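You operate a simulated robot arm through the tools that you are given. There is no shell and no other tool.

You run a simulated robot arm. Do the job below in one go: nothing can be reset, and whatever is moved stays where it is left.

JOB
Glue the lilac strip down on the pine rail.
Fine: load the brush in the white tin, coat the rail, brush back, fold the strip flat, stand the grey stone on it. Set down upright: brush with a blue grip, grey stone block. A coat counts when it lies all over at full strength: go over it till it gets no stronger.
Where things are to end (x, y in the base frame): grey stone block within 20 mm of [470, 60].

It is judged by the outcome, as a careful person would: the job done as asked, and still so three seconds after it is handed in. It fails if anything else is knocked over, pushed out of place, dropped, spilled or broken. Flat cloth is picked up by pressing the open fingertips on it (5 to 10 N) and closing them slowly along it; thin cloth reads only 2 to 8 mm in the jaws.

ROBOT AND FRAMES
A 7-joint arm with a two-finger parallel gripper, fixed in place. Base frame: the origin is on the floor under the middle of its stand, x ahead of it, y to its left, z up; the work surface is at about z = 860. Units: mm, rad, N and s.
With the tool pointing down near the work surface it reaches from about 300 to 700 mm from the base axis. Its first joint turns from -1.152 to 1.152 rad. Payload 1.57 kg.
The TCP is the grasp point between the finger pads, 30 mm short of the fingertips. In the tool frame z runs along the fingers and y along their closing line. The gripper opens to 110 mm. The fingers are 24 mm wide and 12 mm thick; the gripper's body (48 by 112 mm) begins 78 mm behind the TCP.
Orientation is that of the tool frame in the base frame, as a unit quaternion [x, y, z, w]. With the fingers straight down and closing along the base's y, the tool's x points along the base's -x, its y along +y and its z along -z.

CONTROLS
- The arm moves only by the tool play_rows. Its argument "commands" is a list that holds one entry, the list of rows, each a list of 7 numbers: the shift along the base's x, y, z in m, then the turn, a rotation vector about the base's x, y, z in rad, then the finger opening in m, from 0 to 0.11. In form: [[[x, y, z, wx, wy, wz, gripper], ...]]. A call has 1 to 20 rows; each row is the pose to reach, as a shift and turn from the pose commanded when the call began. A row lasts 0.2 s, in which the tool goes at most 50 mm and 0.15 rad; a call with a longer step from one row to the next is refused whole, and so is a gripper value outside its range. Where a pose cannot be reached the arm comes as near as it can. A force on the tool above 60 N (or 10 N above the force at the start of the call, whichever is more), or a blocked arm, ends the call early, and 0.2 s more pass. Each finger travels about 108 mm/s and halts on what it meets, pressing with about 23 N; the grip force reading is that of the motor and also rises with nothing between the fingers. The clock runs only during rows and for 0.2 s after the last one: add rows that repeat a pose to give the fingers time. The reply holds the time, the measured pose of the TCP, the force on the tool along the base axes, the opening and the grip force, in the units named above and with some noise, with the torque about the TCP (base axes, N m) and any sound that the robot's microphone picked up.
- Cameras (640 x 400 px; columns grow to the right, rows downward): "scene" is fixed at [166.2, -397.8, 1409.5]; the picture's right is [0.79, -0.62, 0.00], its down [-0.33, -0.42, -0.84] and it looks along [0.52, 0.66, -0.54] (base axes); focal length 317 px, centre (320, 200). "wrist" rides on the gripper at [70, 16, -141] in the tool frame; the picture's right is [-0.23, 0.97, 0.00], its down [-0.86, -0.20, -0.48] and it looks along [-0.47, -0.11, 0.88] (tool axes); focal length 222 px, centre (320, 200). There is no depth. A picture from a camera that has moved, and an enlarged one, comes with that camera's place and axes in the base frame and with its lens. The place of the scene camera against the robot may be out by one fixed shift of up to 12 mm in any direction.
- grab_frame(camera): a new picture of that camera. It takes no simulated time.
- enlarge(camera, box): a new picture of the part [left, top, right, bottom] of that camera's present view, enlarged. It takes no simulated time.
- hand_in(): hands the job in; it is judged then, once.

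Nothing tells you positions but the pictures and the camera data. Unless the task says otherwise, let go and move clear before handing in.

The tools are called after ">>>" as a command line: name --argument value ..., lists and objects as JSON in quotes. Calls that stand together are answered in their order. play_rows: Moves the arm, as the interface text tells. Its arguments: {"type":"object","properties":{"commands":{"type":"array","items":{"type":"array","items":{"type":"array","items":{"type":"number"}}}}},"required":["commands"]} The other tools are called the same way: grab_frame (camera) takes a picture; enlarge (camera, box) takes an enlarged picture of a part of a camera's view; hand_in () hands the job in.

At the start:

```text
t: 0.0
eef_pos: [430.3, 26.3, 1237.0]
tool_rot: [0.001, 1.0, -0.001, 0.0]
force: [-1.1, 0.3, -0.8]
wrist_torque: [-0.02, -0.01, 0.01]
finger_gap: 109.9
gripper_force: 0.1
```

scene: 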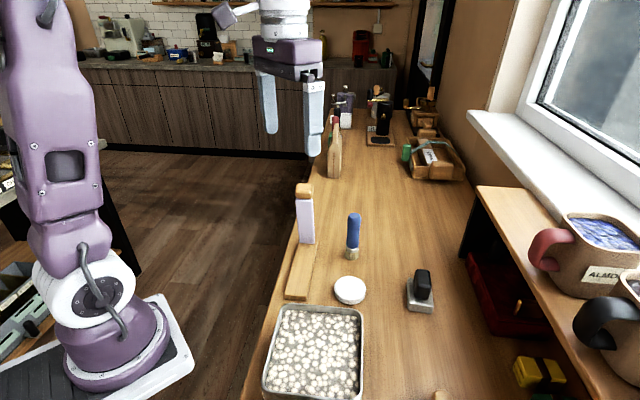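
wrist: 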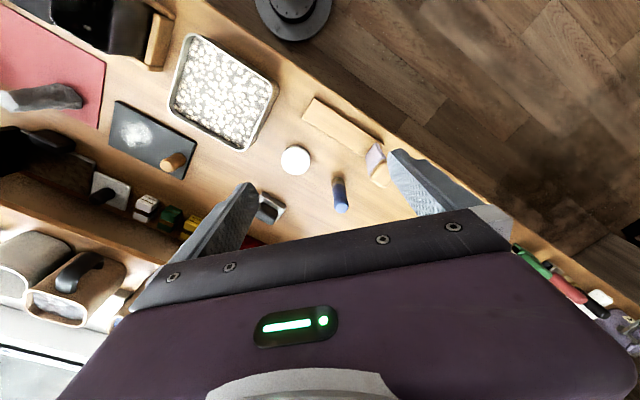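

I see the pine rail near the table's front edge with a lilac strip hanging up/over a block, a white tin, a blue-grip brush standing, and a grey stone block with a black handle. First I'll look closer before moving.

>>> enlarge --camera "scene" --box '[260, 160, 460, 320]'

>>> enlarge --camera "wrist" --box '[230, 80, 430, 230]'

>>> enlarge --camera "scene" --box '[270, 160, 370, 240]'

```text
2.50 times, centred on (360, 240) of scene
camera zoom: at [166.2, -397.8, 1409.5], right [0.79, -0.62, 0.0], down [-0.33, -0.42, -0.84], along [0.52, 0.66, -0.54], focal length 794 px, centre (220, 100)
```

zoom: 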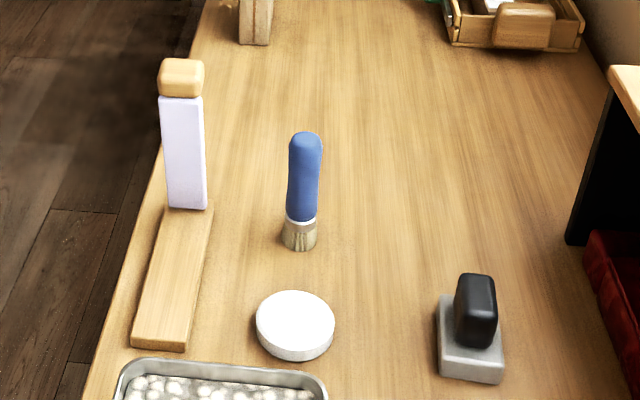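

```text
2.67 times, centred on (330, 155) of wrist
camera zoom: at [358.7, 42.2, 1377.0], right [0.23, 0.97, 0.0], down [0.85, -0.2, 0.48], along [0.47, -0.11, -0.88], focal length 592 px, centre (293, 320)
```

zoom: 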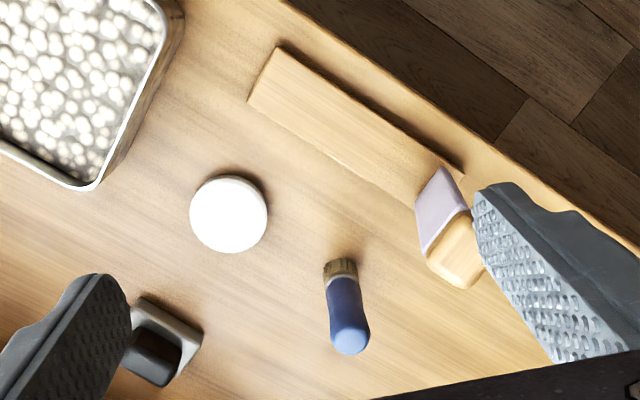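

```text
5.00 times, centred on (320, 200) of scene
camera zoom: at [166.2, -397.8, 1409.5], right [0.79, -0.62, 0.0], down [-0.33, -0.42, -0.84], along [0.52, 0.66, -0.54], focal length 1587 px, centre (320, 200)
```

zoom: 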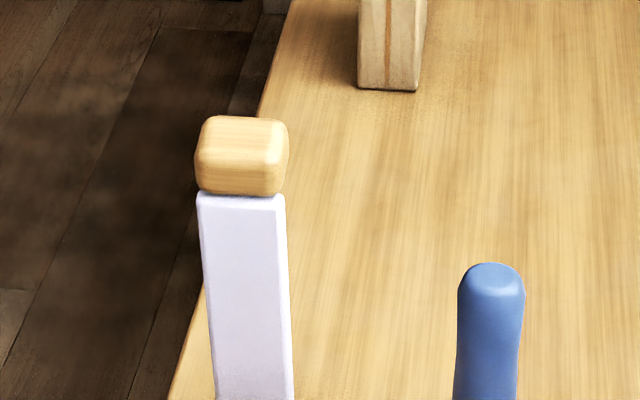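

The strip stands up from the far end of the rail with a small wooden knob at its top; the brush stands upright on its bristles. I'll move the wrist camera nearer to measure the rail, strip, brush and tin.

>>> play_rows --commands '[[[-0.004, 0.006, -0.03, 0, 0, 0, 0.11], [-0.008, 0.012, -0.06, 0, 0, 0, 0.11], [-0.012, 0.018, -0.09, 0, 0, 0, 0.11], [-0.016, 0.025, -0.12, 0, 0, 0, 0.11], [-0.02, 0.032, -0.15, 0, 0, 0, 0.11], [-0.024, 0.04, -0.17, 0, 0, 0, 0.11], [-0.024, 0.04, -0.17, 0, 0, 0, 0.11]]]'

```text
t: 1.6
eef_pos: [406.1, 64.9, 1066.8]
tool_rot: [0.0, 1.0, -0.001, 0.001]
force: [0.2, -0.3, 0.1]
wrist_torque: [-0.04, 0.02, -0.03]
finger_gap: 109.7
gripper_force: 0.1
```

>>> grab_frame --camera "wrist"

>>> enlarge --camera "wrist" --box '[170, 60, 490, 260]'

```text
taken
camera wrist: at [334.9, 82.0, 1207.6], right [0.23, 0.97, 0.0], down [0.85, -0.2, 0.48], along [0.47, -0.11, -0.88], focal length 222 px, centre (320, 200)
```

wrist: 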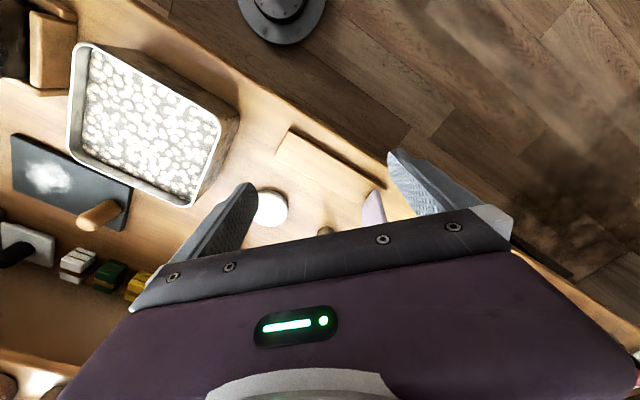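

```text
2.00 times, centred on (330, 160) of wrist
camera zoom: at [334.9, 82.0, 1207.6], right [0.23, 0.97, 0.0], down [0.85, -0.2, 0.48], along [0.47, -0.11, -0.88], focal length 444 px, centre (300, 280)
```

zoom: 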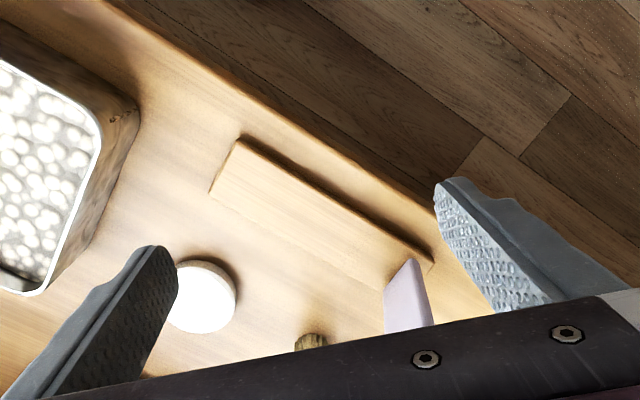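

The gripper body hides the far half of the picture here, so I'll move out and up for a view that takes in rail, brush, tin and stone from above.

>>> play_rows --commands '[[[0.01, -0.005, 0.03, 0, 0, 0, 0.11], [0.025, -0.01, 0.06, 0, 0, 0, 0.11], [0.045, -0.015, 0.075, 0, 0, 0, 0.11], [0.065, -0.02, 0.08, 0, 0, 0, 0.11], [0.084, -0.025, 0.08, 0, 0, 0, 0.11], [0.084, -0.025, 0.08, 0, 0, 0, 0.11]]]'

>>> enlarge --camera "wrist" --box '[170, 50, 490, 250]'

>>> grab_frame --camera "wrist"

```text
t: 3.0
eef_pos: [490.3, 40.9, 1146.9]
tool_rot: [0.001, 1.0, -0.001, 0.001]
force: [0.6, -0.1, 0.5]
wrist_torque: [0.0, 0.0, 0.02]
finger_gap: 110.2
gripper_force: 0.1
```

```text
2.00 times, centred on (330, 150) of wrist
camera zoom: at [418.7, 57.1, 1287.7], right [0.23, 0.97, 0.0], down [0.85, -0.2, 0.48], along [0.47, -0.11, -0.88], focal length 444 px, centre (300, 300)
```

zoom: 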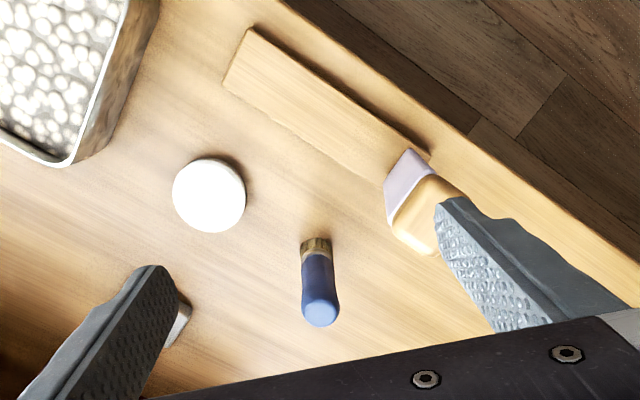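

```text
taken
camera wrist: at [418.7, 57.1, 1287.7], right [0.23, 0.97, 0.0], down [0.85, -0.2, 0.48], along [0.47, -0.11, -0.88], focal length 222 px, centre (320, 200)
```

wrist: 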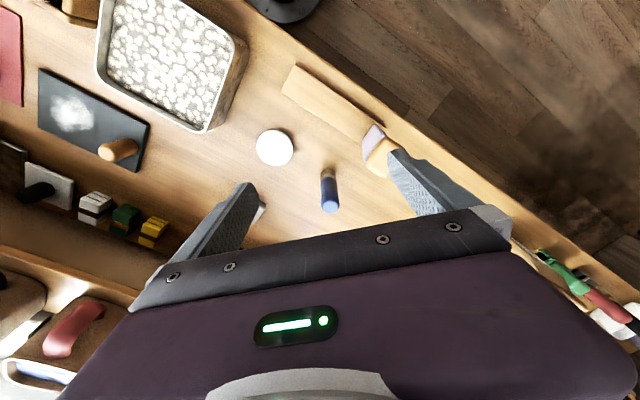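

>>> enlarge --camera "scene" --box '[270, 230, 370, 310]'

>>> enlarge --camera "scene" --box '[320, 200, 440, 320]'

>>> enlarge --camera "wrist" --box '[260, 50, 420, 150]'

>>> enlarge --camera "scene" --box '[280, 170, 340, 260]'

```text
5.00 times, centred on (320, 270) of scene
camera zoom: at [166.2, -397.8, 1409.5], right [0.79, -0.62, 0.0], down [-0.33, -0.42, -0.84], along [0.52, 0.66, -0.54], focal length 1587 px, centre (320, -150)
```

zoom: 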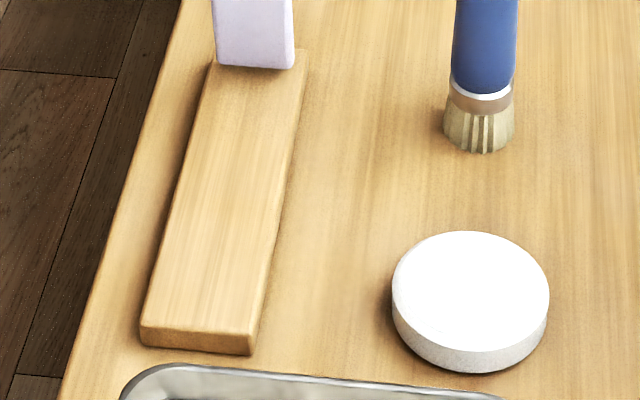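

```text
3.33 times, centred on (380, 260) of scene
camera zoom: at [166.2, -397.8, 1409.5], right [0.79, -0.62, 0.0], down [-0.33, -0.42, -0.84], along [0.52, 0.66, -0.54], focal length 1058 px, centre (120, 0)
```

zoom: 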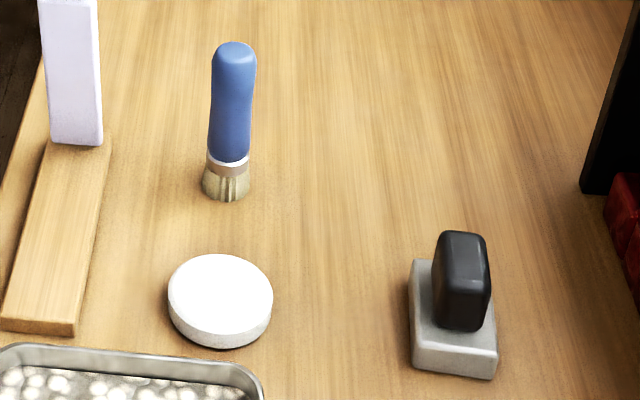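

```text
4.00 times, centred on (340, 100) of wrist
camera zoom: at [418.7, 57.1, 1287.7], right [0.23, 0.97, 0.0], down [0.85, -0.2, 0.48], along [0.47, -0.11, -0.88], focal length 888 px, centre (240, 600)
```

zoom: 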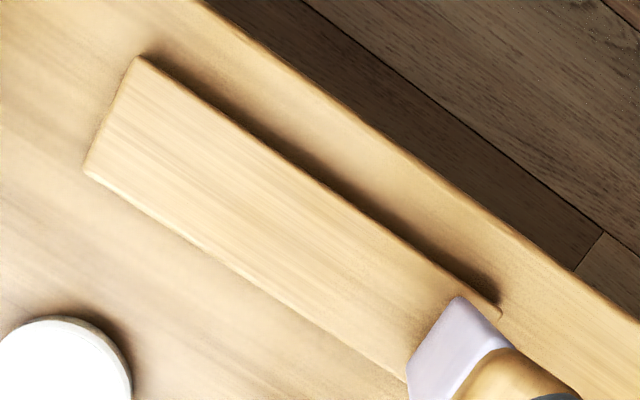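

```text
4.44 times, centred on (310, 215) of scene
camera zoom: at [166.2, -397.8, 1409.5], right [0.79, -0.62, 0.0], down [-0.33, -0.42, -0.84], along [0.52, 0.66, -0.54], focal length 1411 px, centre (364, 133)
```

zoom: 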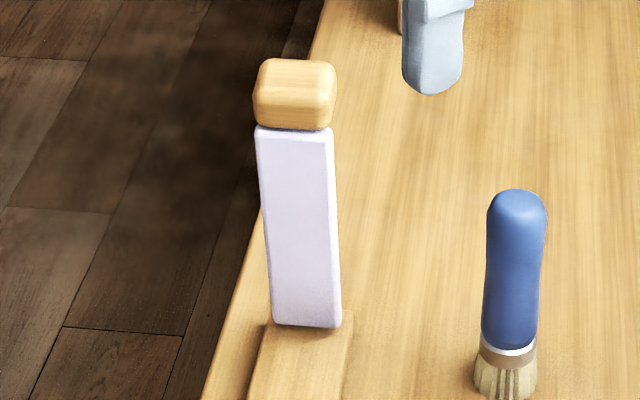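

The brush stands at about (595, 34) with its top near z 982; the tin is at about (508, -50) with top near z 876; the rail runs at 45° from about (407, 7) to (538, 138), top near z 874, with the strip leaning slightly over it from its far end. I'll move above the brush with the fingers turned 45° so they close across the rail direction.

>>> play_rows --commands '[[[0.01, 0, 0.0, 0, 0, 0.08, 0.11], [0.03, -0.001, 0.0, 0, 0, 0.18, 0.11], [0.05, -0.003, 0.0, 0, 0, 0.3, 0.11], [0.07, -0.004, 0.0, 0, 0, 0.42, 0.11], [0.09, -0.006, 0.0, 0, 0, 0.54, 0.11], [0.1, -0.007, 0.0, 0, 0, 0.66, 0.11], [0.1045, -0.007, 0.0, 0, 0, 0.76, 0.11], [0.1045, -0.007, -0.02, 0, 0, 0.785, 0.11], [0.1045, -0.007, -0.05, 0, 0, 0.785, 0.11], [0.1045, -0.007, -0.07, 0, 0, 0.785, 0.11], [0.1045, -0.007, -0.07, 0, 0, 0.785, 0.11]]]'

>>> grab_frame --camera "wrist"

>>> grab_frame --camera "scene"

```text
t: 5.4
eef_pos: [593.4, 33.5, 1075.1]
tool_rot: [-0.382, 0.924, 0.001, 0.001]
force: [0.1, 0.5, -1.0]
wrist_torque: [0.0, 0.03, 0.01]
finger_gap: 110.1
gripper_force: 0.2
```

```text
taken
camera wrist: at [531.2, -4.1, 1215.9], right [-0.53, 0.85, 0.0], down [0.75, 0.46, 0.48], along [0.41, 0.25, -0.88], focal length 222 px, centre (320, 200)
```

wrist: 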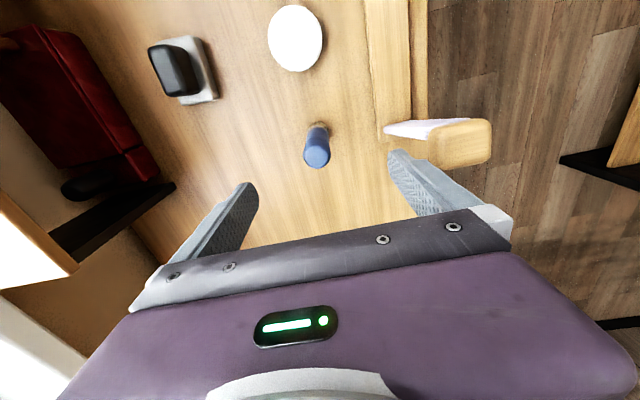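

```text
taken
```

scene: 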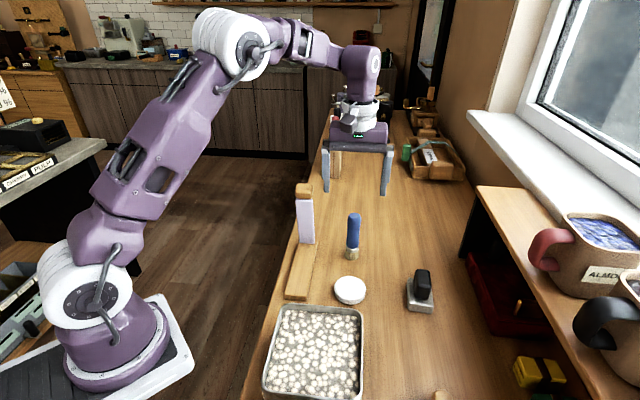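

>>> enlarge --camera "wrist" --box '[240, 90, 400, 190]'

>>> enlarge --camera "wrist" --box '[240, 0, 400, 100]'

>>> enlarge --camera "wrist" --box '[350, 60, 510, 180]'

>>> enlarge --camera "wrist" --box '[110, 10, 270, 120]'

```text
4.00 times, centred on (320, 140) of wrist
camera zoom: at [531.2, -4.1, 1215.9], right [-0.53, 0.85, 0.0], down [0.75, 0.46, 0.48], along [0.41, 0.25, -0.88], focal length 888 px, centre (320, 440)
```

zoom: 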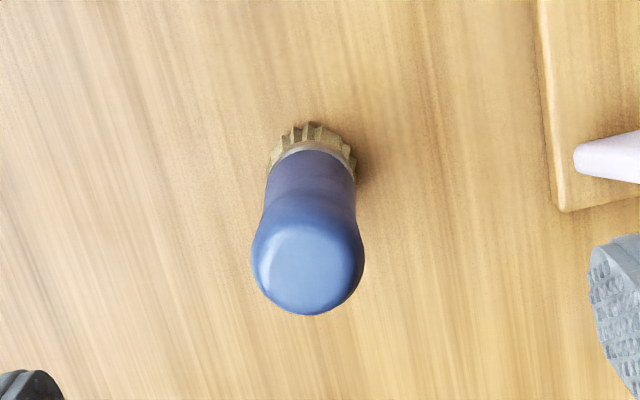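

```text
4.00 times, centred on (320, 50) of wrist
camera zoom: at [531.2, -4.1, 1215.9], right [-0.53, 0.85, 0.0], down [0.75, 0.46, 0.48], along [0.41, 0.25, -0.88], focal length 888 px, centre (320, 800)
```

zoom: 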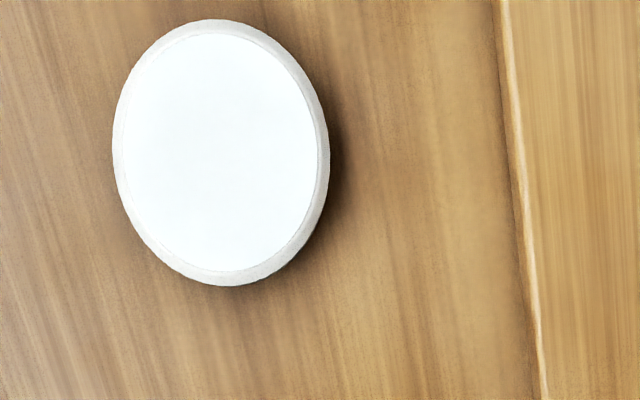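

```text
3.33 times, centred on (430, 120) of wrist
camera zoom: at [531.2, -4.1, 1215.9], right [-0.53, 0.85, 0.0], down [0.75, 0.46, 0.48], along [0.41, 0.25, -0.88], focal length 740 px, centre (-47, 467)
```

zoom: 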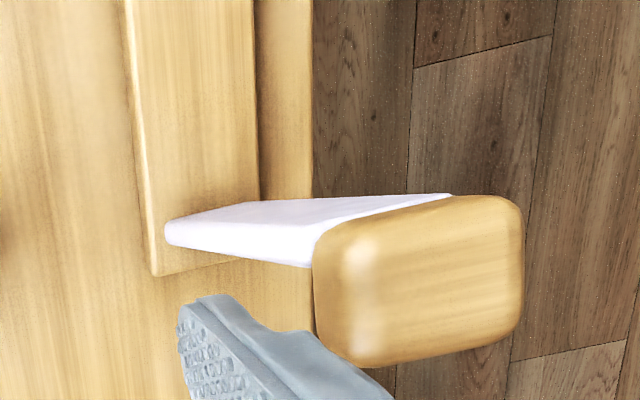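

```text
3.64 times, centred on (190, 65) of wrist
camera zoom: at [531.2, -4.1, 1215.9], right [-0.53, 0.85, 0.0], down [0.75, 0.46, 0.48], along [0.41, 0.25, -0.88], focal length 808 px, centre (793, 691)
```

zoom: 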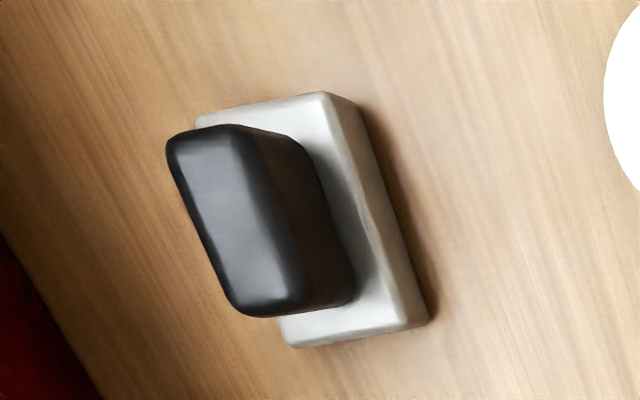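

The brush handle is round, about 30 mm thick, centred at about (595, 32). I'll narrow the fingers to 70 mm, go straight down to z≈962 and close on the handle.

>>> play_rows --commands '[[[0.001, -0.001, 0.0, 0, 0, 0, 0.07], [0.001, -0.0015, -0.01, 0, 0, 0, 0.07], [0.001, -0.0015, -0.035, 0, 0, 0, 0.07], [0.001, -0.0015, -0.06, 0, 0, 0, 0.07], [0.001, -0.0015, -0.085, 0, 0, 0, 0.07], [0.001, -0.0015, -0.105, 0, 0, 0, 0.07], [0.001, -0.0015, -0.113, 0, 0, 0, 0.07], [0.001, -0.0015, -0.113, 0, 0, 0, 0.07]]]'

>>> grab_frame --camera "wrist"

>>> enlarge --camera "scene" --box '[280, 130, 420, 290]'

```text
t: 7.2
eef_pos: [595.0, 33.1, 961.5]
tool_rot: [-0.383, 0.924, 0.0, 0.001]
force: [0.0, -1.6, -0.5]
wrist_torque: [-0.02, -0.01, 0.0]
finger_gap: 69.9
gripper_force: 0.1
```

```text
taken
camera wrist: at [532.7, -4.6, 1102.8], right [-0.53, 0.85, 0.0], down [0.75, 0.46, 0.48], along [0.41, 0.25, -0.88], focal length 222 px, centre (320, 200)
```

wrist: 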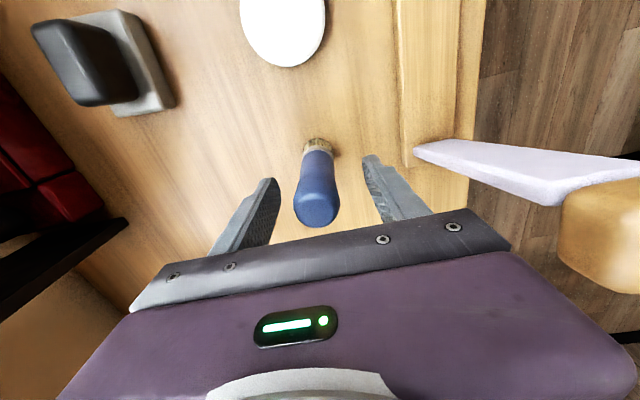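

```text
2.50 times, centred on (350, 210) of scene
camera zoom: at [166.2, -397.8, 1409.5], right [0.79, -0.62, 0.0], down [-0.33, -0.42, -0.84], along [0.52, 0.66, -0.54], focal length 794 px, centre (245, 175)
```

zoom: 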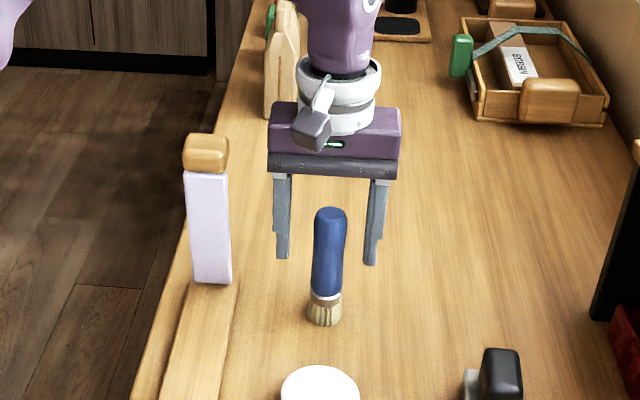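

The handle sits centred between the fingers. Closing slowly on it now.

>>> play_rows --commands '[[[0, 0, 0, 0, 0, 0, 0.055], [0, 0, 0, 0, 0, 0, 0.045], [0, 0, 0, 0, 0, 0, 0.037], [0, 0, 0, 0, 0, 0, 0.032], [0, 0, 0, 0, 0, 0, 0.027], [0, 0, 0, 0, 0, 0, 0.02], [0, 0, 0, 0, 0, 0, 0.01], [0, 0, 0, 0, 0, 0, 0.0], [0, 0, 0, 0, 0, 0, 0.0]]]'

```text
t: 9.2
eef_pos: [595.5, 33.1, 962.7]
tool_rot: [-0.382, 0.924, -0.001, 0.001]
force: [1.1, -0.9, 0.0]
wrist_torque: [-0.05, -0.08, -0.01]
finger_gap: 31.0
gripper_force: 22.8
```

The brush is gripped (31 mm, 23 N). I'll lift it and carry it over the white tin at about (510, -52).

>>> play_rows --commands '[[[0, 0, 0.01, 0, 0, 0, 0.0], [0, 0, 0.03, 0, 0, 0, 0.0], [0, 0, 0.05, 0, 0, 0, 0.0], [-0.01, -0.01, 0.055, 0, 0, 0, 0.0], [-0.025, -0.025, 0.055, 0, 0, 0, 0.0], [-0.043, -0.043, 0.055, 0, 0, 0, 0.0], [-0.06, -0.06, 0.055, 0, 0, 0, 0.0], [-0.075, -0.075, 0.055, 0, 0, 0, 0.0], [-0.083, -0.083, 0.055, 0, 0, 0, 0.0], [-0.0855, -0.085, 0.055, 0, 0, 0, 0.0], [-0.0855, -0.085, 0.055, 0, 0, 0, 0.0]]]'

>>> grab_frame --camera "wrist"

>>> enlarge --camera "scene" --box '[260, 160, 440, 320]'

```text
t: 11.6
eef_pos: [510.5, -53.8, 1019.0]
tool_rot: [-0.381, 0.925, 0.0, 0.001]
force: [-0.3, 0.6, -1.0]
wrist_torque: [0.01, -0.01, -0.03]
finger_gap: 31.2
gripper_force: 22.8
```

```text
taken
camera wrist: at [448.1, -90.3, 1158.6], right [-0.53, 0.85, 0.0], down [0.75, 0.46, 0.48], along [0.41, 0.25, -0.88], focal length 222 px, centre (320, 200)
```

wrist: 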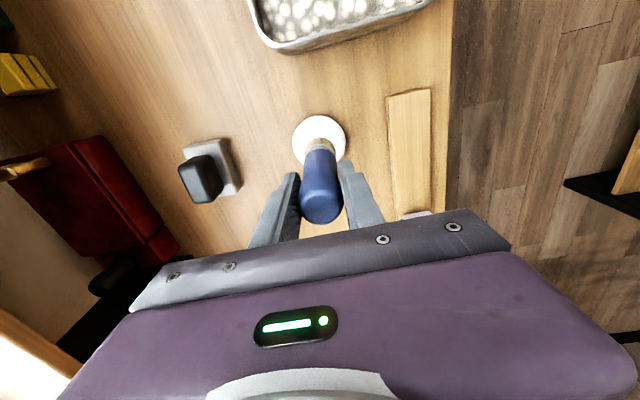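

```text
2.50 times, centred on (350, 240) of scene
camera zoom: at [166.2, -397.8, 1409.5], right [0.79, -0.62, 0.0], down [-0.33, -0.42, -0.84], along [0.52, 0.66, -0.54], focal length 794 px, centre (245, 100)
```

zoom: 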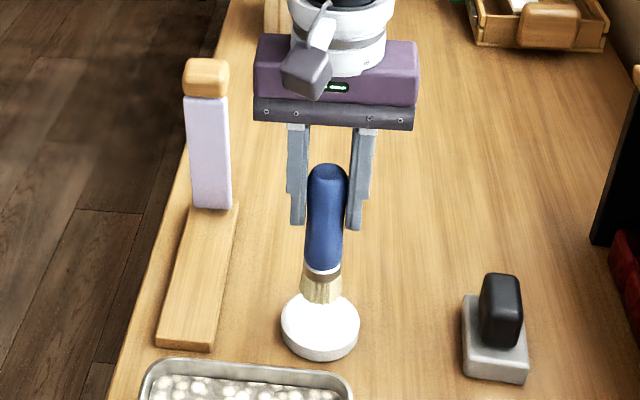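

>>> play_rows --commands '[[[0, 0.001, -0.01, 0, 0, 0, 0.0], [0, 0.001, -0.022, 0, 0, 0, 0.0], [0, 0.001, -0.03, 0, 0, 0, 0.0], [0, 0.001, -0.034, 0, 0, 0, 0.0], [0, 0.001, -0.037, 0, 0, 0, 0.0], [0, 0.001, -0.039, 0, 0, 0, 0.0], [0, 0.001, -0.039, 0, 0, 0, 0.0]]]'

>>> enlarge --camera "scene" --box '[310, 230, 390, 310]'

>>> enlarge --camera "wrist" --box '[260, 80, 380, 180]'

```text
t: 13.2
eef_pos: [511.0, -52.3, 980.4]
tool_rot: [-0.382, 0.924, 0.0, 0.002]
force: [3.4, 2.0, 13.7]
wrist_torque: [0.4, 0.1, 0.0]
finger_gap: 30.8
gripper_force: 22.7
```

```text
5.00 times, centred on (350, 270) of scene
camera zoom: at [166.1, -397.8, 1409.5], right [0.79, -0.62, 0.0], down [-0.33, -0.42, -0.84], along [0.52, 0.66, -0.54], focal length 1587 px, centre (170, -150)
```

zoom: 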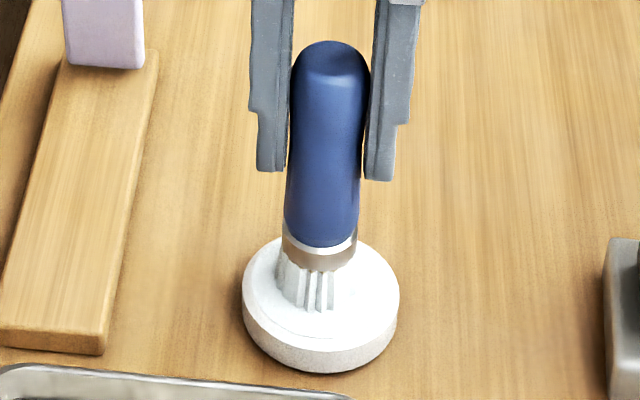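

```text
4.00 times, centred on (320, 130) of wrist
camera zoom: at [448.2, -89.4, 1120.1], right [-0.53, 0.85, 0.0], down [0.74, 0.46, 0.48], along [0.41, 0.25, -0.88], focal length 888 px, centre (320, 480)
```

zoom: 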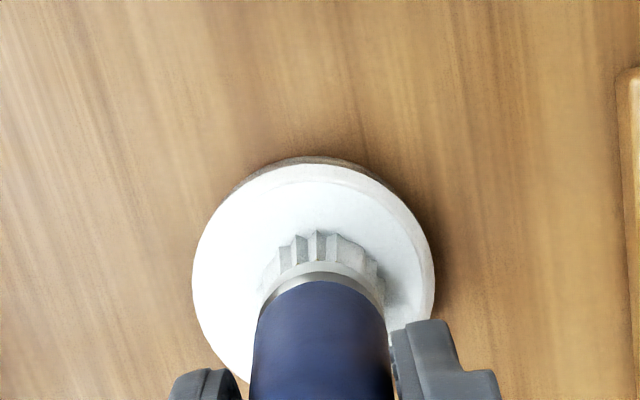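

The bristles touch the glue at TCP z≈980 (13.7 N) and have turned white. I'll ease the pressure, dwell a moment, then lift and check the load.

>>> play_rows --commands '[[[0, 0, 0.001, 0, 0, 0, 0.0], [0.002, 0.0, 0.001, 0, 0, 0, 0.0], [0.002, 0.002, 0.001, 0, 0, 0, 0.0], [-0.002, 0.002, 0.001, 0, 0, 0, 0.0], [-0.002, -0.002, 0.001, 0, 0, 0, 0.0], [0, 0, 0.001, 0, 0, 0, 0.0]]]'

>>> play_rows --commands '[[[0, 0, 0.008, 0, 0, 0, 0.0], [0, 0, 0.02, 0, 0, 0, 0.0], [0, 0, 0.03, 0, 0, 0, 0.0], [0, 0, 0.03, 0, 0, 0, 0.0]]]'

>>> enlarge --camera "scene" --box '[310, 220, 390, 310]'

>>> enlarge --camera "wrist" --box '[260, 80, 380, 180]'

```text
t: 14.6
eef_pos: [509.5, -52.0, 980.6]
tool_rot: [-0.382, 0.924, 0.001, 0.0]
force: [0.0, -0.5, -1.1]
wrist_torque: [0.0, 0.01, -0.04]
finger_gap: 30.9
gripper_force: 23.3
```

```text
t: 15.6
eef_pos: [510.1, -50.6, 1011.5]
tool_rot: [-0.382, 0.924, 0.0, 0.001]
force: [0.6, 0.1, -1.4]
wrist_torque: [0.02, 0.01, 0.03]
finger_gap: 30.7
gripper_force: 21.8
```

```text
4.44 times, centred on (350, 265) of scene
camera zoom: at [166.2, -397.8, 1409.5], right [0.79, -0.62, 0.0], down [-0.33, -0.42, -0.84], along [0.52, 0.66, -0.54], focal length 1411 px, centre (187, -89)
```

zoom: 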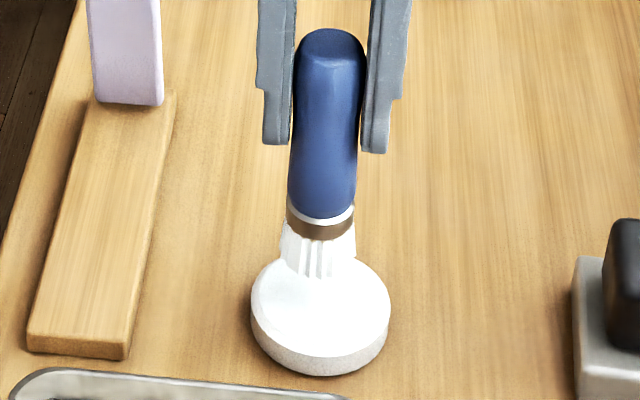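

```text
4.00 times, centred on (320, 130) of wrist
camera zoom: at [447.6, -88.6, 1151.6], right [-0.53, 0.85, 0.0], down [0.75, 0.46, 0.48], along [0.41, 0.25, -0.88], focal length 888 px, centre (320, 480)
```

zoom: 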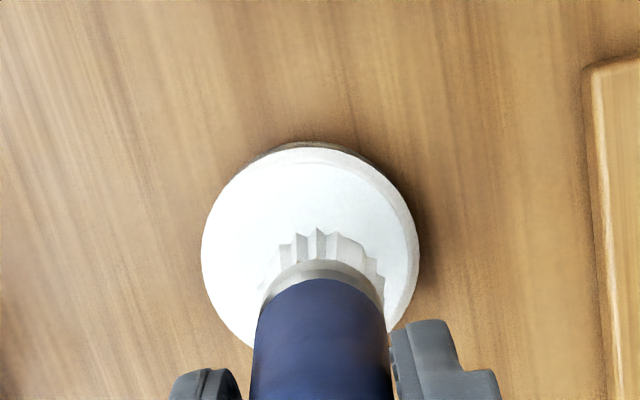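

The bristles are well loaded. Next I carry the brush to the near end of the rail (about (417, 17)), still above the surface, staying clear of the tray.

>>> play_rows --commands '[[[-0.01, 0.008, 0.005, 0, 0, 0, 0.0], [-0.03, 0.022, 0.005, 0, 0, 0, 0.0], [-0.05, 0.037, 0.005, 0, 0, 0, 0.0], [-0.07, 0.052, 0.002, 0, 0, 0, 0.0], [-0.085, 0.063, -0.005, 0, 0, 0, 0.0], [-0.0929, 0.0687, -0.015, 0, 0, 0, 0.0], [-0.0929, 0.0687, -0.021, 0, 0, 0, 0.0], [-0.0929, 0.0687, -0.021, 0, 0, 0, 0.0]]]'

>>> grab_frame --camera "wrist"

>>> enlarge --camera "scene" --box '[260, 160, 400, 320]'

```text
t: 17.4
eef_pos: [416.4, 17.6, 988.9]
tool_rot: [-0.382, 0.924, 0.0, 0.001]
force: [-0.3, 0.3, -1.2]
wrist_torque: [0.0, 0.02, -0.01]
finger_gap: 31.1
gripper_force: 23.0
```

```text
taken
camera wrist: at [354.4, -19.9, 1129.6], right [-0.53, 0.85, 0.0], down [0.75, 0.46, 0.48], along [0.41, 0.25, -0.88], focal length 222 px, centre (320, 200)
```

wrist: 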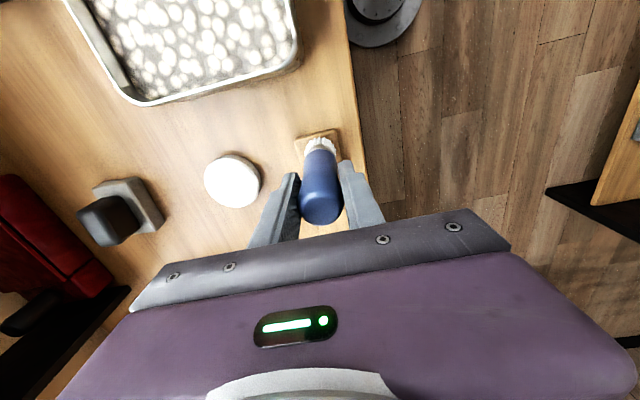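

```text
2.50 times, centred on (330, 240) of scene
camera zoom: at [166.2, -397.8, 1409.5], right [0.79, -0.62, 0.0], down [-0.33, -0.42, -0.84], along [0.52, 0.66, -0.54], focal length 794 px, centre (295, 100)
```

zoom: 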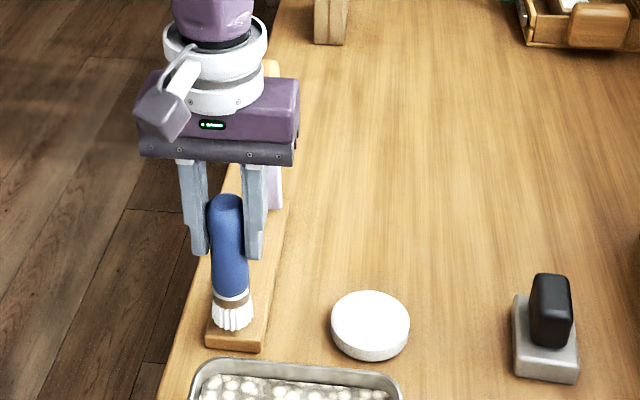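

>>> enlarge --camera "wrist" --box '[270, 100, 370, 170]'

>>> play_rows --commands '[[[0, 0, -0.005, 0, 0, 0, 0.0], [0, 0, -0.009, 0, 0, 0, 0.0], [0, 0, -0.011, 0, 0, 0, 0.0], [0, 0, -0.011, 0, 0, 0, 0.0]]]'

```text
5.71 times, centred on (320, 135) of wrist
camera zoom: at [354.4, -19.9, 1129.6], right [-0.53, 0.85, 0.0], down [0.75, 0.46, 0.48], along [0.41, 0.25, -0.88], focal length 1269 px, centre (320, 571)
```

zoom: 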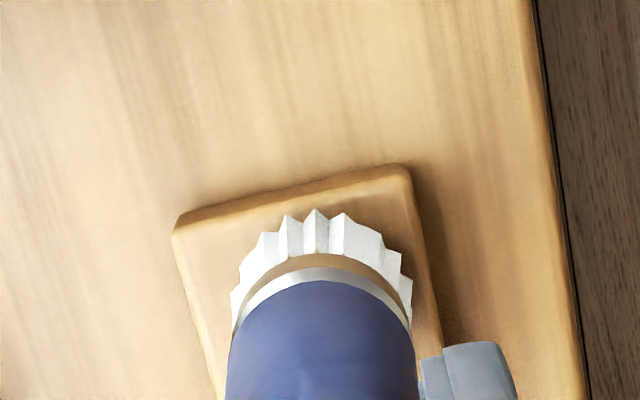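

```text
t: 18.4
eef_pos: [417.8, 16.0, 977.9]
tool_rot: [-0.382, 0.924, -0.001, 0.001]
force: [-1.1, 2.3, 16.9]
wrist_torque: [0.53, 0.28, 0.01]
finger_gap: 31.2
gripper_force: 23.8
```

Bristles are touching the rail at TCP z≈978. I'll ease up 1 mm and make a first stroke along the rail's middle, stopping well short of the knob.

>>> play_rows --commands '[[[0, 0, 0.001, 0, 0, 0, 0.0], [0.0071, 0.0071, 0.001, 0, 0, 0, 0.0], [0.0141, 0.0142, 0.001, 0, 0, 0, 0.0]]]'

>>> enlarge --camera "wrist" --box '[270, 80, 370, 170]'

>>> enlarge --camera "scene" --box '[270, 220, 350, 310]'

```text
t: 19.2
eef_pos: [430.1, 30.5, 979.0]
tool_rot: [-0.382, 0.924, 0.0, 0.001]
force: [0.2, -0.1, -0.9]
wrist_torque: [-0.08, -0.06, -0.02]
finger_gap: 31.0
gripper_force: 22.5
```

```text
4.44 times, centred on (320, 125) of wrist
camera zoom: at [368.3, -6.5, 1119.6], right [-0.53, 0.85, 0.0], down [0.75, 0.46, 0.48], along [0.41, 0.25, -0.88], focal length 987 px, centre (320, 533)
```

zoom: 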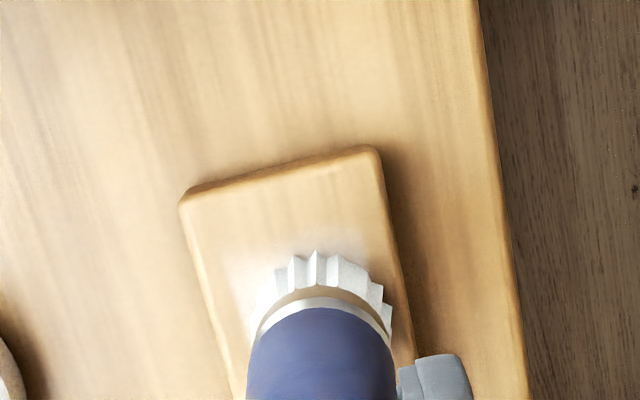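

```text
4.44 times, centred on (310, 265) of scene
camera zoom: at [166.2, -397.8, 1409.5], right [0.79, -0.62, 0.0], down [-0.33, -0.42, -0.84], along [0.52, 0.66, -0.54], focal length 1411 px, centre (364, -89)
```

zoom: 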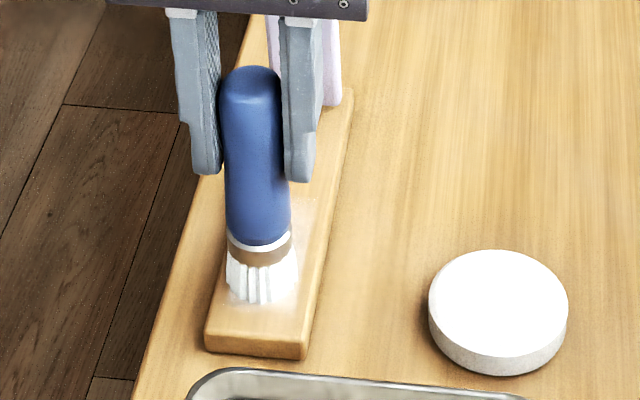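

A light white film shows where the brush passed. I'll press slightly more and continue along the rail up to s≈110 mm, then check.

>>> play_rows --commands '[[[0, 0, -0.0006, 0, 0, 0, 0.0], [0.0071, 0.0071, -0.0006, 0, 0, 0, 0.0], [0.0141, 0.0142, -0.0006, 0, 0, 0, 0.0], [0.0212, 0.0212, -0.0006, 0, 0, 0, 0.0], [0.0282, 0.0283, -0.0006, 0, 0, 0, 0.0], [0.0353, 0.0354, -0.0006, 0, 0, 0, 0.0], [0.0424, 0.0425, -0.0006, 0, 0, 0, 0.0], [0.0494, 0.0496, -0.0006, 0, 0, 0, 0.0]]]'

>>> grab_frame --camera "wrist"

>>> enlarge --camera "wrist" --box '[270, 60, 370, 160]'

>>> enlarge --camera "scene" --box '[270, 160, 370, 310]'

```text
t: 21.0
eef_pos: [480.0, 79.6, 979.4]
tool_rot: [-0.382, 0.924, -0.001, 0.0]
force: [-0.1, -2.2, 4.2]
wrist_torque: [-0.2, -0.09, -0.04]
finger_gap: 31.1
gripper_force: 23.1
```

```text
taken
camera wrist: at [418.7, 42.9, 1119.6], right [-0.53, 0.85, 0.0], down [0.75, 0.46, 0.48], along [0.41, 0.25, -0.88], focal length 222 px, centre (320, 200)
```

wrist: 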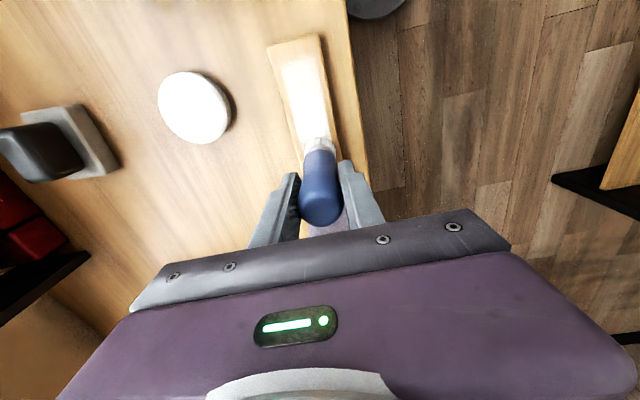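

```text
4.00 times, centred on (320, 110) of wrist
camera zoom: at [418.7, 42.9, 1119.6], right [-0.53, 0.85, 0.0], down [0.75, 0.46, 0.48], along [0.41, 0.25, -0.88], focal length 888 px, centre (320, 560)
```

zoom: 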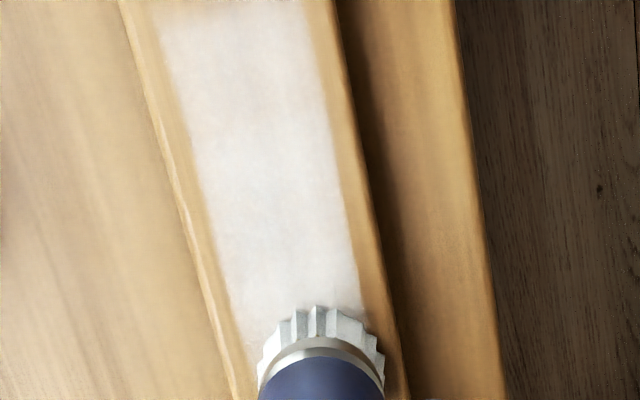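

```text
2.67 times, centred on (320, 235) of scene
camera zoom: at [166.1, -397.9, 1409.5], right [0.79, -0.62, 0.0], down [-0.33, -0.42, -0.84], along [0.52, 0.66, -0.54], focal length 846 px, centre (320, 107)
```

zoom: 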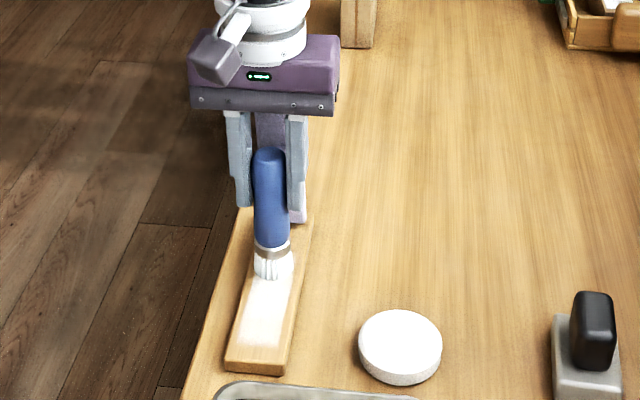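

The coat shows as a clear white band about 33 mm wide along the middle. I'll brush back on the right-hand lane and forward on the left-hand lane to reach both rail edges.

>>> play_rows --commands '[[[0.0046, -0.0046, 0, 0, 0, 0, 0.0], [-0.0025, -0.0117, 0, 0, 0, 0, 0.0], [-0.0095, -0.0188, 0, 0, 0, 0, 0.0], [-0.0166, -0.0258, 0, 0, 0, 0, 0.0], [-0.0236, -0.0329, 0, 0, 0, 0, 0.0], [-0.0307, -0.04, 0, 0, 0, 0, 0.0], [-0.0378, -0.0471, 0, 0, 0, 0, 0.0], [-0.0448, -0.0542, 0, 0, 0, 0, 0.0], [-0.0519, -0.0612, 0, 0, 0, 0, 0.0], [-0.0589, -0.0683, 0, 0, 0, 0, 0.0], [-0.0589, -0.0683, 0, 0, 0, 0, 0.0]]]'

>>> enlarge --camera "scene" --box '[270, 220, 350, 310]'

>>> enlarge --camera "wrist" --box '[270, 80, 370, 180]'

```text
t: 23.4
eef_pos: [421.4, 11.3, 979.6]
tool_rot: [-0.381, 0.924, 0.0, 0.0]
force: [0.4, 0.1, -0.3]
wrist_torque: [-0.02, -0.02, -0.02]
finger_gap: 31.0
gripper_force: 22.9
```

```text
4.44 times, centred on (310, 265) of scene
camera zoom: at [166.2, -397.8, 1409.5], right [0.79, -0.62, 0.0], down [-0.33, -0.42, -0.84], along [0.52, 0.66, -0.54], focal length 1411 px, centre (364, -89)
```

zoom: 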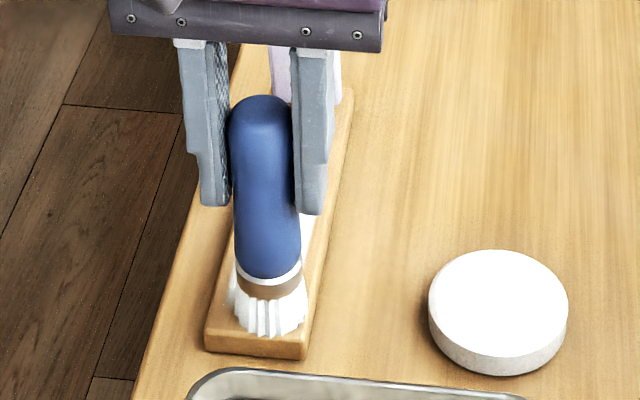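

```text
4.00 times, centred on (320, 130) of wrist
camera zoom: at [360.0, -26.3, 1119.5], right [-0.53, 0.85, 0.0], down [0.75, 0.46, 0.48], along [0.41, 0.25, -0.88], focal length 888 px, centre (320, 480)
```

zoom: 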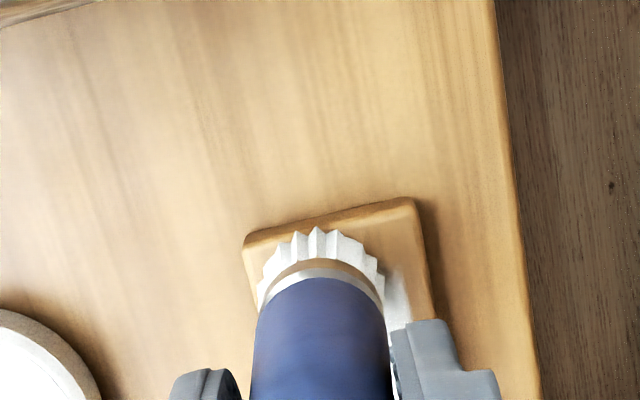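

>>> play_rows --commands '[[[0, 0, -0.0006, 0, 0, 0, 0.0], [-0.0046, 0.0046, -0.0006, 0, 0, 0, 0.0], [-0.0092, 0.0092, -0.0006, 0, 0, 0, 0.0], [-0.0021, 0.0163, -0.0006, 0, 0, 0, 0.0], [0.0049, 0.0234, -0.0006, 0, 0, 0, 0.0], [0.012, 0.0304, -0.0006, 0, 0, 0, 0.0], [0.019, 0.0375, -0.0006, 0, 0, 0, 0.0], [0.0261, 0.0446, -0.0006, 0, 0, 0, 0.0], [0.0332, 0.0517, -0.0006, 0, 0, 0, 0.0], [0.0402, 0.0588, -0.0006, 0, 0, 0, 0.0], [0.0473, 0.0658, -0.0006, 0, 0, 0, 0.0], [0.0543, 0.0729, -0.0006, 0, 0, 0, 0.0]]]'

>>> enlarge --camera "wrist" --box '[260, 20, 380, 160]'

>>> enlarge --camera "scene" --box '[270, 210, 350, 310]'

```text
t: 26.0
eef_pos: [475.1, 84.7, 978.9]
tool_rot: [-0.382, 0.924, -0.001, 0.001]
force: [0.5, -0.9, -0.5]
wrist_torque: [-0.06, -0.06, 0.02]
finger_gap: 31.0
gripper_force: 22.9
```

```text
2.86 times, centred on (320, 90) of wrist
camera zoom: at [413.6, 48.0, 1119.1], right [-0.53, 0.85, 0.0], down [0.75, 0.46, 0.48], along [0.41, 0.25, -0.88], focal length 635 px, centre (320, 514)
```

zoom: 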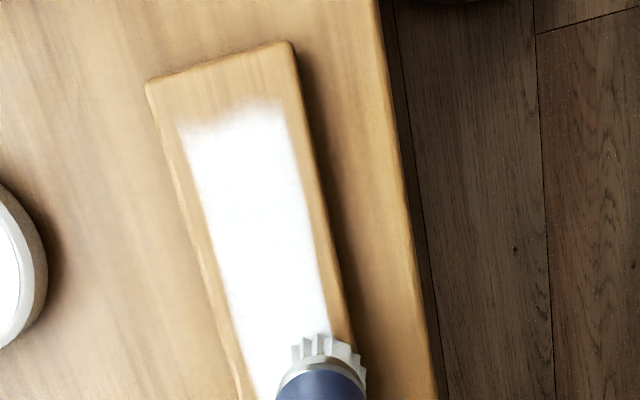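

```text
4.00 times, centred on (310, 260) of scene
camera zoom: at [166.2, -397.8, 1409.5], right [0.79, -0.62, 0.0], down [-0.33, -0.42, -0.84], along [0.52, 0.66, -0.54], focal length 1270 px, centre (360, -40)
```

zoom: 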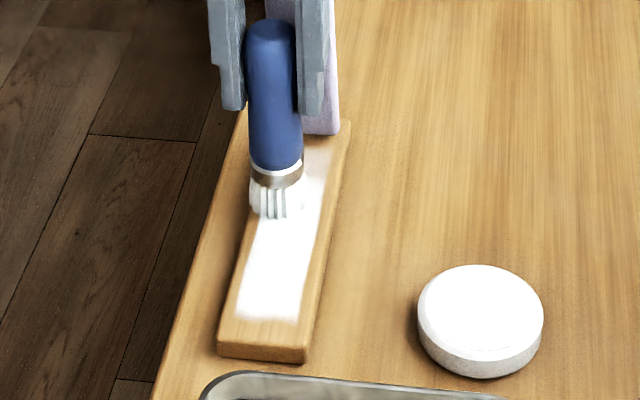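

The coat is now bright white on the middle part. I'll brush back down the middle past the near end of the band, pressing slightly, then go to reload for the far end.

>>> play_rows --commands '[[[0.0046, -0.0046, -0.0005, 0, 0, 0, 0.0], [-0.0025, -0.0117, -0.0005, 0, 0, 0, 0.0], [-0.0095, -0.0188, -0.0005, 0, 0, 0, 0.0], [-0.0166, -0.0258, -0.0005, 0, 0, 0, 0.0], [-0.0236, -0.0329, -0.0005, 0, 0, 0, 0.0], [-0.0307, -0.04, -0.0005, 0, 0, 0, 0.0], [-0.0378, -0.0471, -0.0005, 0, 0, 0, 0.0], [-0.0448, -0.0542, -0.0005, 0, 0, 0, 0.0], [-0.0519, -0.0612, -0.0005, 0, 0, 0, 0.0], [-0.0589, -0.0683, -0.0005, 0, 0, 0, 0.0], [-0.0646, -0.074, -0.0005, 0, 0, 0, 0.0], [-0.0646, -0.074, -0.0005, 0, 0, 0, 0.0]]]'

>>> enlarge --camera "wrist" --box '[260, 60, 380, 180]'

```text
t: 28.6
eef_pos: [411.3, 10.2, 978.1]
tool_rot: [-0.382, 0.924, 0.001, 0.001]
force: [0.3, -0.1, -1.0]
wrist_torque: [0.0, -0.02, 0.0]
finger_gap: 31.0
gripper_force: 23.3
```

```text
3.33 times, centred on (320, 120) of wrist
camera zoom: at [349.5, -26.6, 1118.8], right [-0.53, 0.85, 0.0], down [0.75, 0.46, 0.48], along [0.41, 0.25, -0.88], focal length 740 px, centre (320, 467)
```

zoom: 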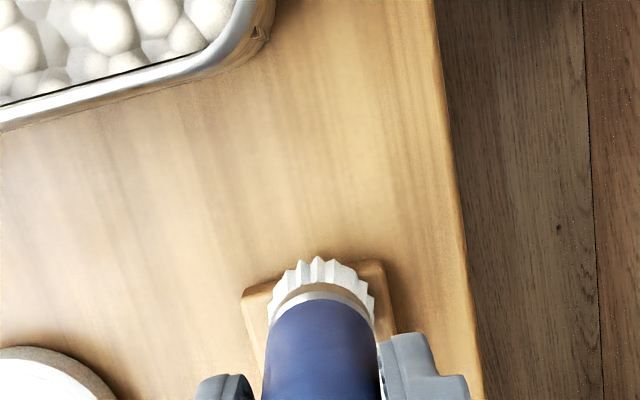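

>>> play_rows --commands '[[[0, 0, 0.01, 0, 0, 0, 0.0], [0, 0, 0.028, 0, 0, 0, 0.0], [0.01, -0.006, 0.036, 0, 0, 0, 0.0], [0.03, -0.019, 0.036, 0, 0, 0, 0.0], [0.05, -0.032, 0.036, 0, 0, 0, 0.0], [0.07, -0.045, 0.036, 0, 0, 0, 0.0], [0.088, -0.056, 0.036, 0, 0, 0, 0.0], [0.0986, -0.0631, 0.036, 0, 0, 0, 0.0], [0.0986, -0.0631, 0.03, 0, 0, 0, 0.0], [0.0986, -0.0631, 0.018, 0, 0, 0, 0.0], [0.0986, -0.0631, 0.01, 0, 0, 0, 0.0], [0.0986, -0.0631, 0.006, 0, 0, 0, 0.0], [0.0986, -0.0631, 0.003, 0, 0, 0, 0.0], [0.0986, -0.0631, 0.003, 0, 0, 0, 0.0]]]'

>>> enlarge --camera "scene" --box '[270, 210, 400, 310]'

>>> grab_frame --camera "wrist"

```text
t: 31.6
eef_pos: [509.8, -52.2, 981.1]
tool_rot: [-0.381, 0.925, 0.0, 0.001]
force: [-1.1, 2.1, 17.4]
wrist_torque: [0.49, 0.26, -0.01]
finger_gap: 31.2
gripper_force: 22.9
```

```text
4.00 times, centred on (335, 260) of scene
camera zoom: at [165.9, -397.8, 1409.5], right [0.79, -0.62, 0.0], down [-0.33, -0.42, -0.84], along [0.52, 0.66, -0.54], focal length 1270 px, centre (260, -40)
```

zoom: 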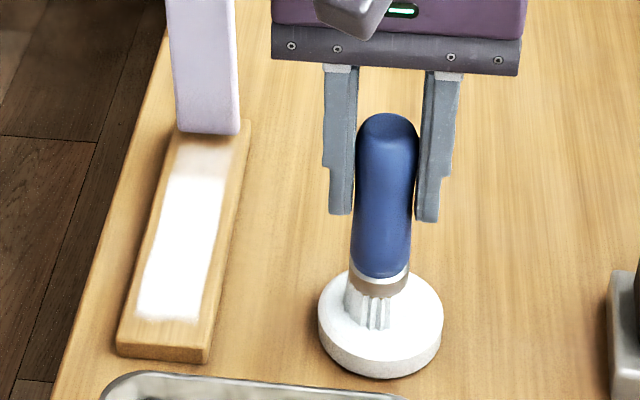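

```text
taken
camera wrist: at [447.7, -89.3, 1122.1], right [-0.53, 0.85, 0.0], down [0.74, 0.46, 0.48], along [0.41, 0.25, -0.88], focal length 222 px, centre (320, 200)
```

wrist: 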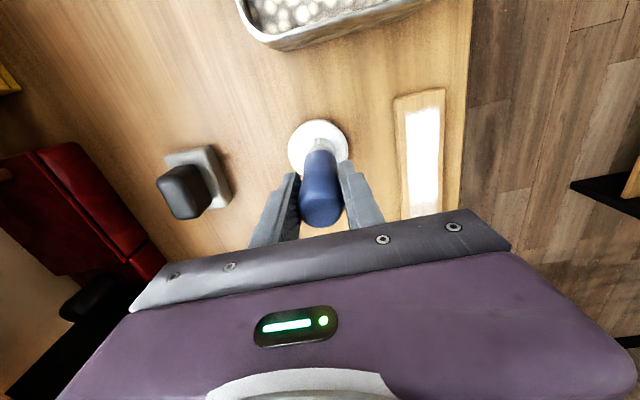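

The near and middle coat is solid white; the far part by the strip is still thin. I'm holding in the tin for a moment to read the settled force while it reloads.

>>> play_rows --commands '[[[0, 0, 0, 0, 0, 0, 0.0], [0, 0, 0, 0, 0, 0, 0.0]]]'

>>> enlarge --camera "scene" --box '[270, 210, 330, 300]'

>>> enlarge --camera "wrist" --box '[370, 70, 470, 230]'

```text
t: 32.2
eef_pos: [508.9, -51.7, 981.0]
tool_rot: [-0.382, 0.924, 0.0, 0.002]
force: [2.8, 0.1, 5.5]
wrist_torque: [-0.05, -0.33, -0.01]
finger_gap: 31.0
gripper_force: 22.9
```

```text
4.44 times, centred on (300, 255) of scene
camera zoom: at [166.2, -397.8, 1409.5], right [0.79, -0.62, 0.0], down [-0.33, -0.42, -0.84], along [0.52, 0.66, -0.54], focal length 1411 px, centre (409, -44)
```

zoom: 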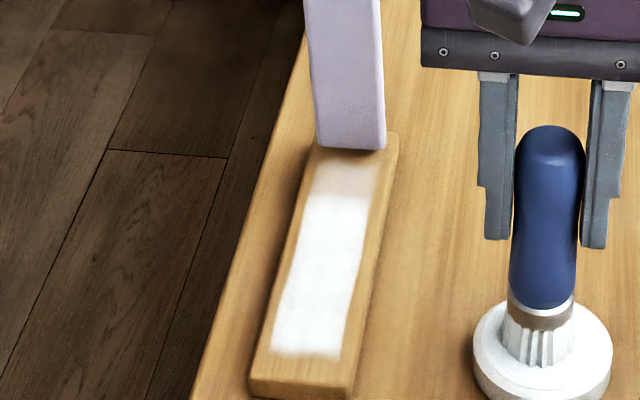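

```text
2.50 times, centred on (420, 150) of wrist
camera zoom: at [447.7, -89.4, 1121.6], right [-0.53, 0.85, 0.0], down [0.75, 0.46, 0.48], along [0.41, 0.25, -0.88], focal length 555 px, centre (70, 325)
```

zoom: 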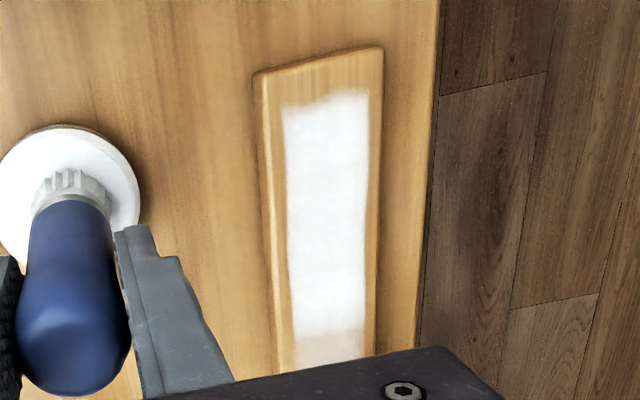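

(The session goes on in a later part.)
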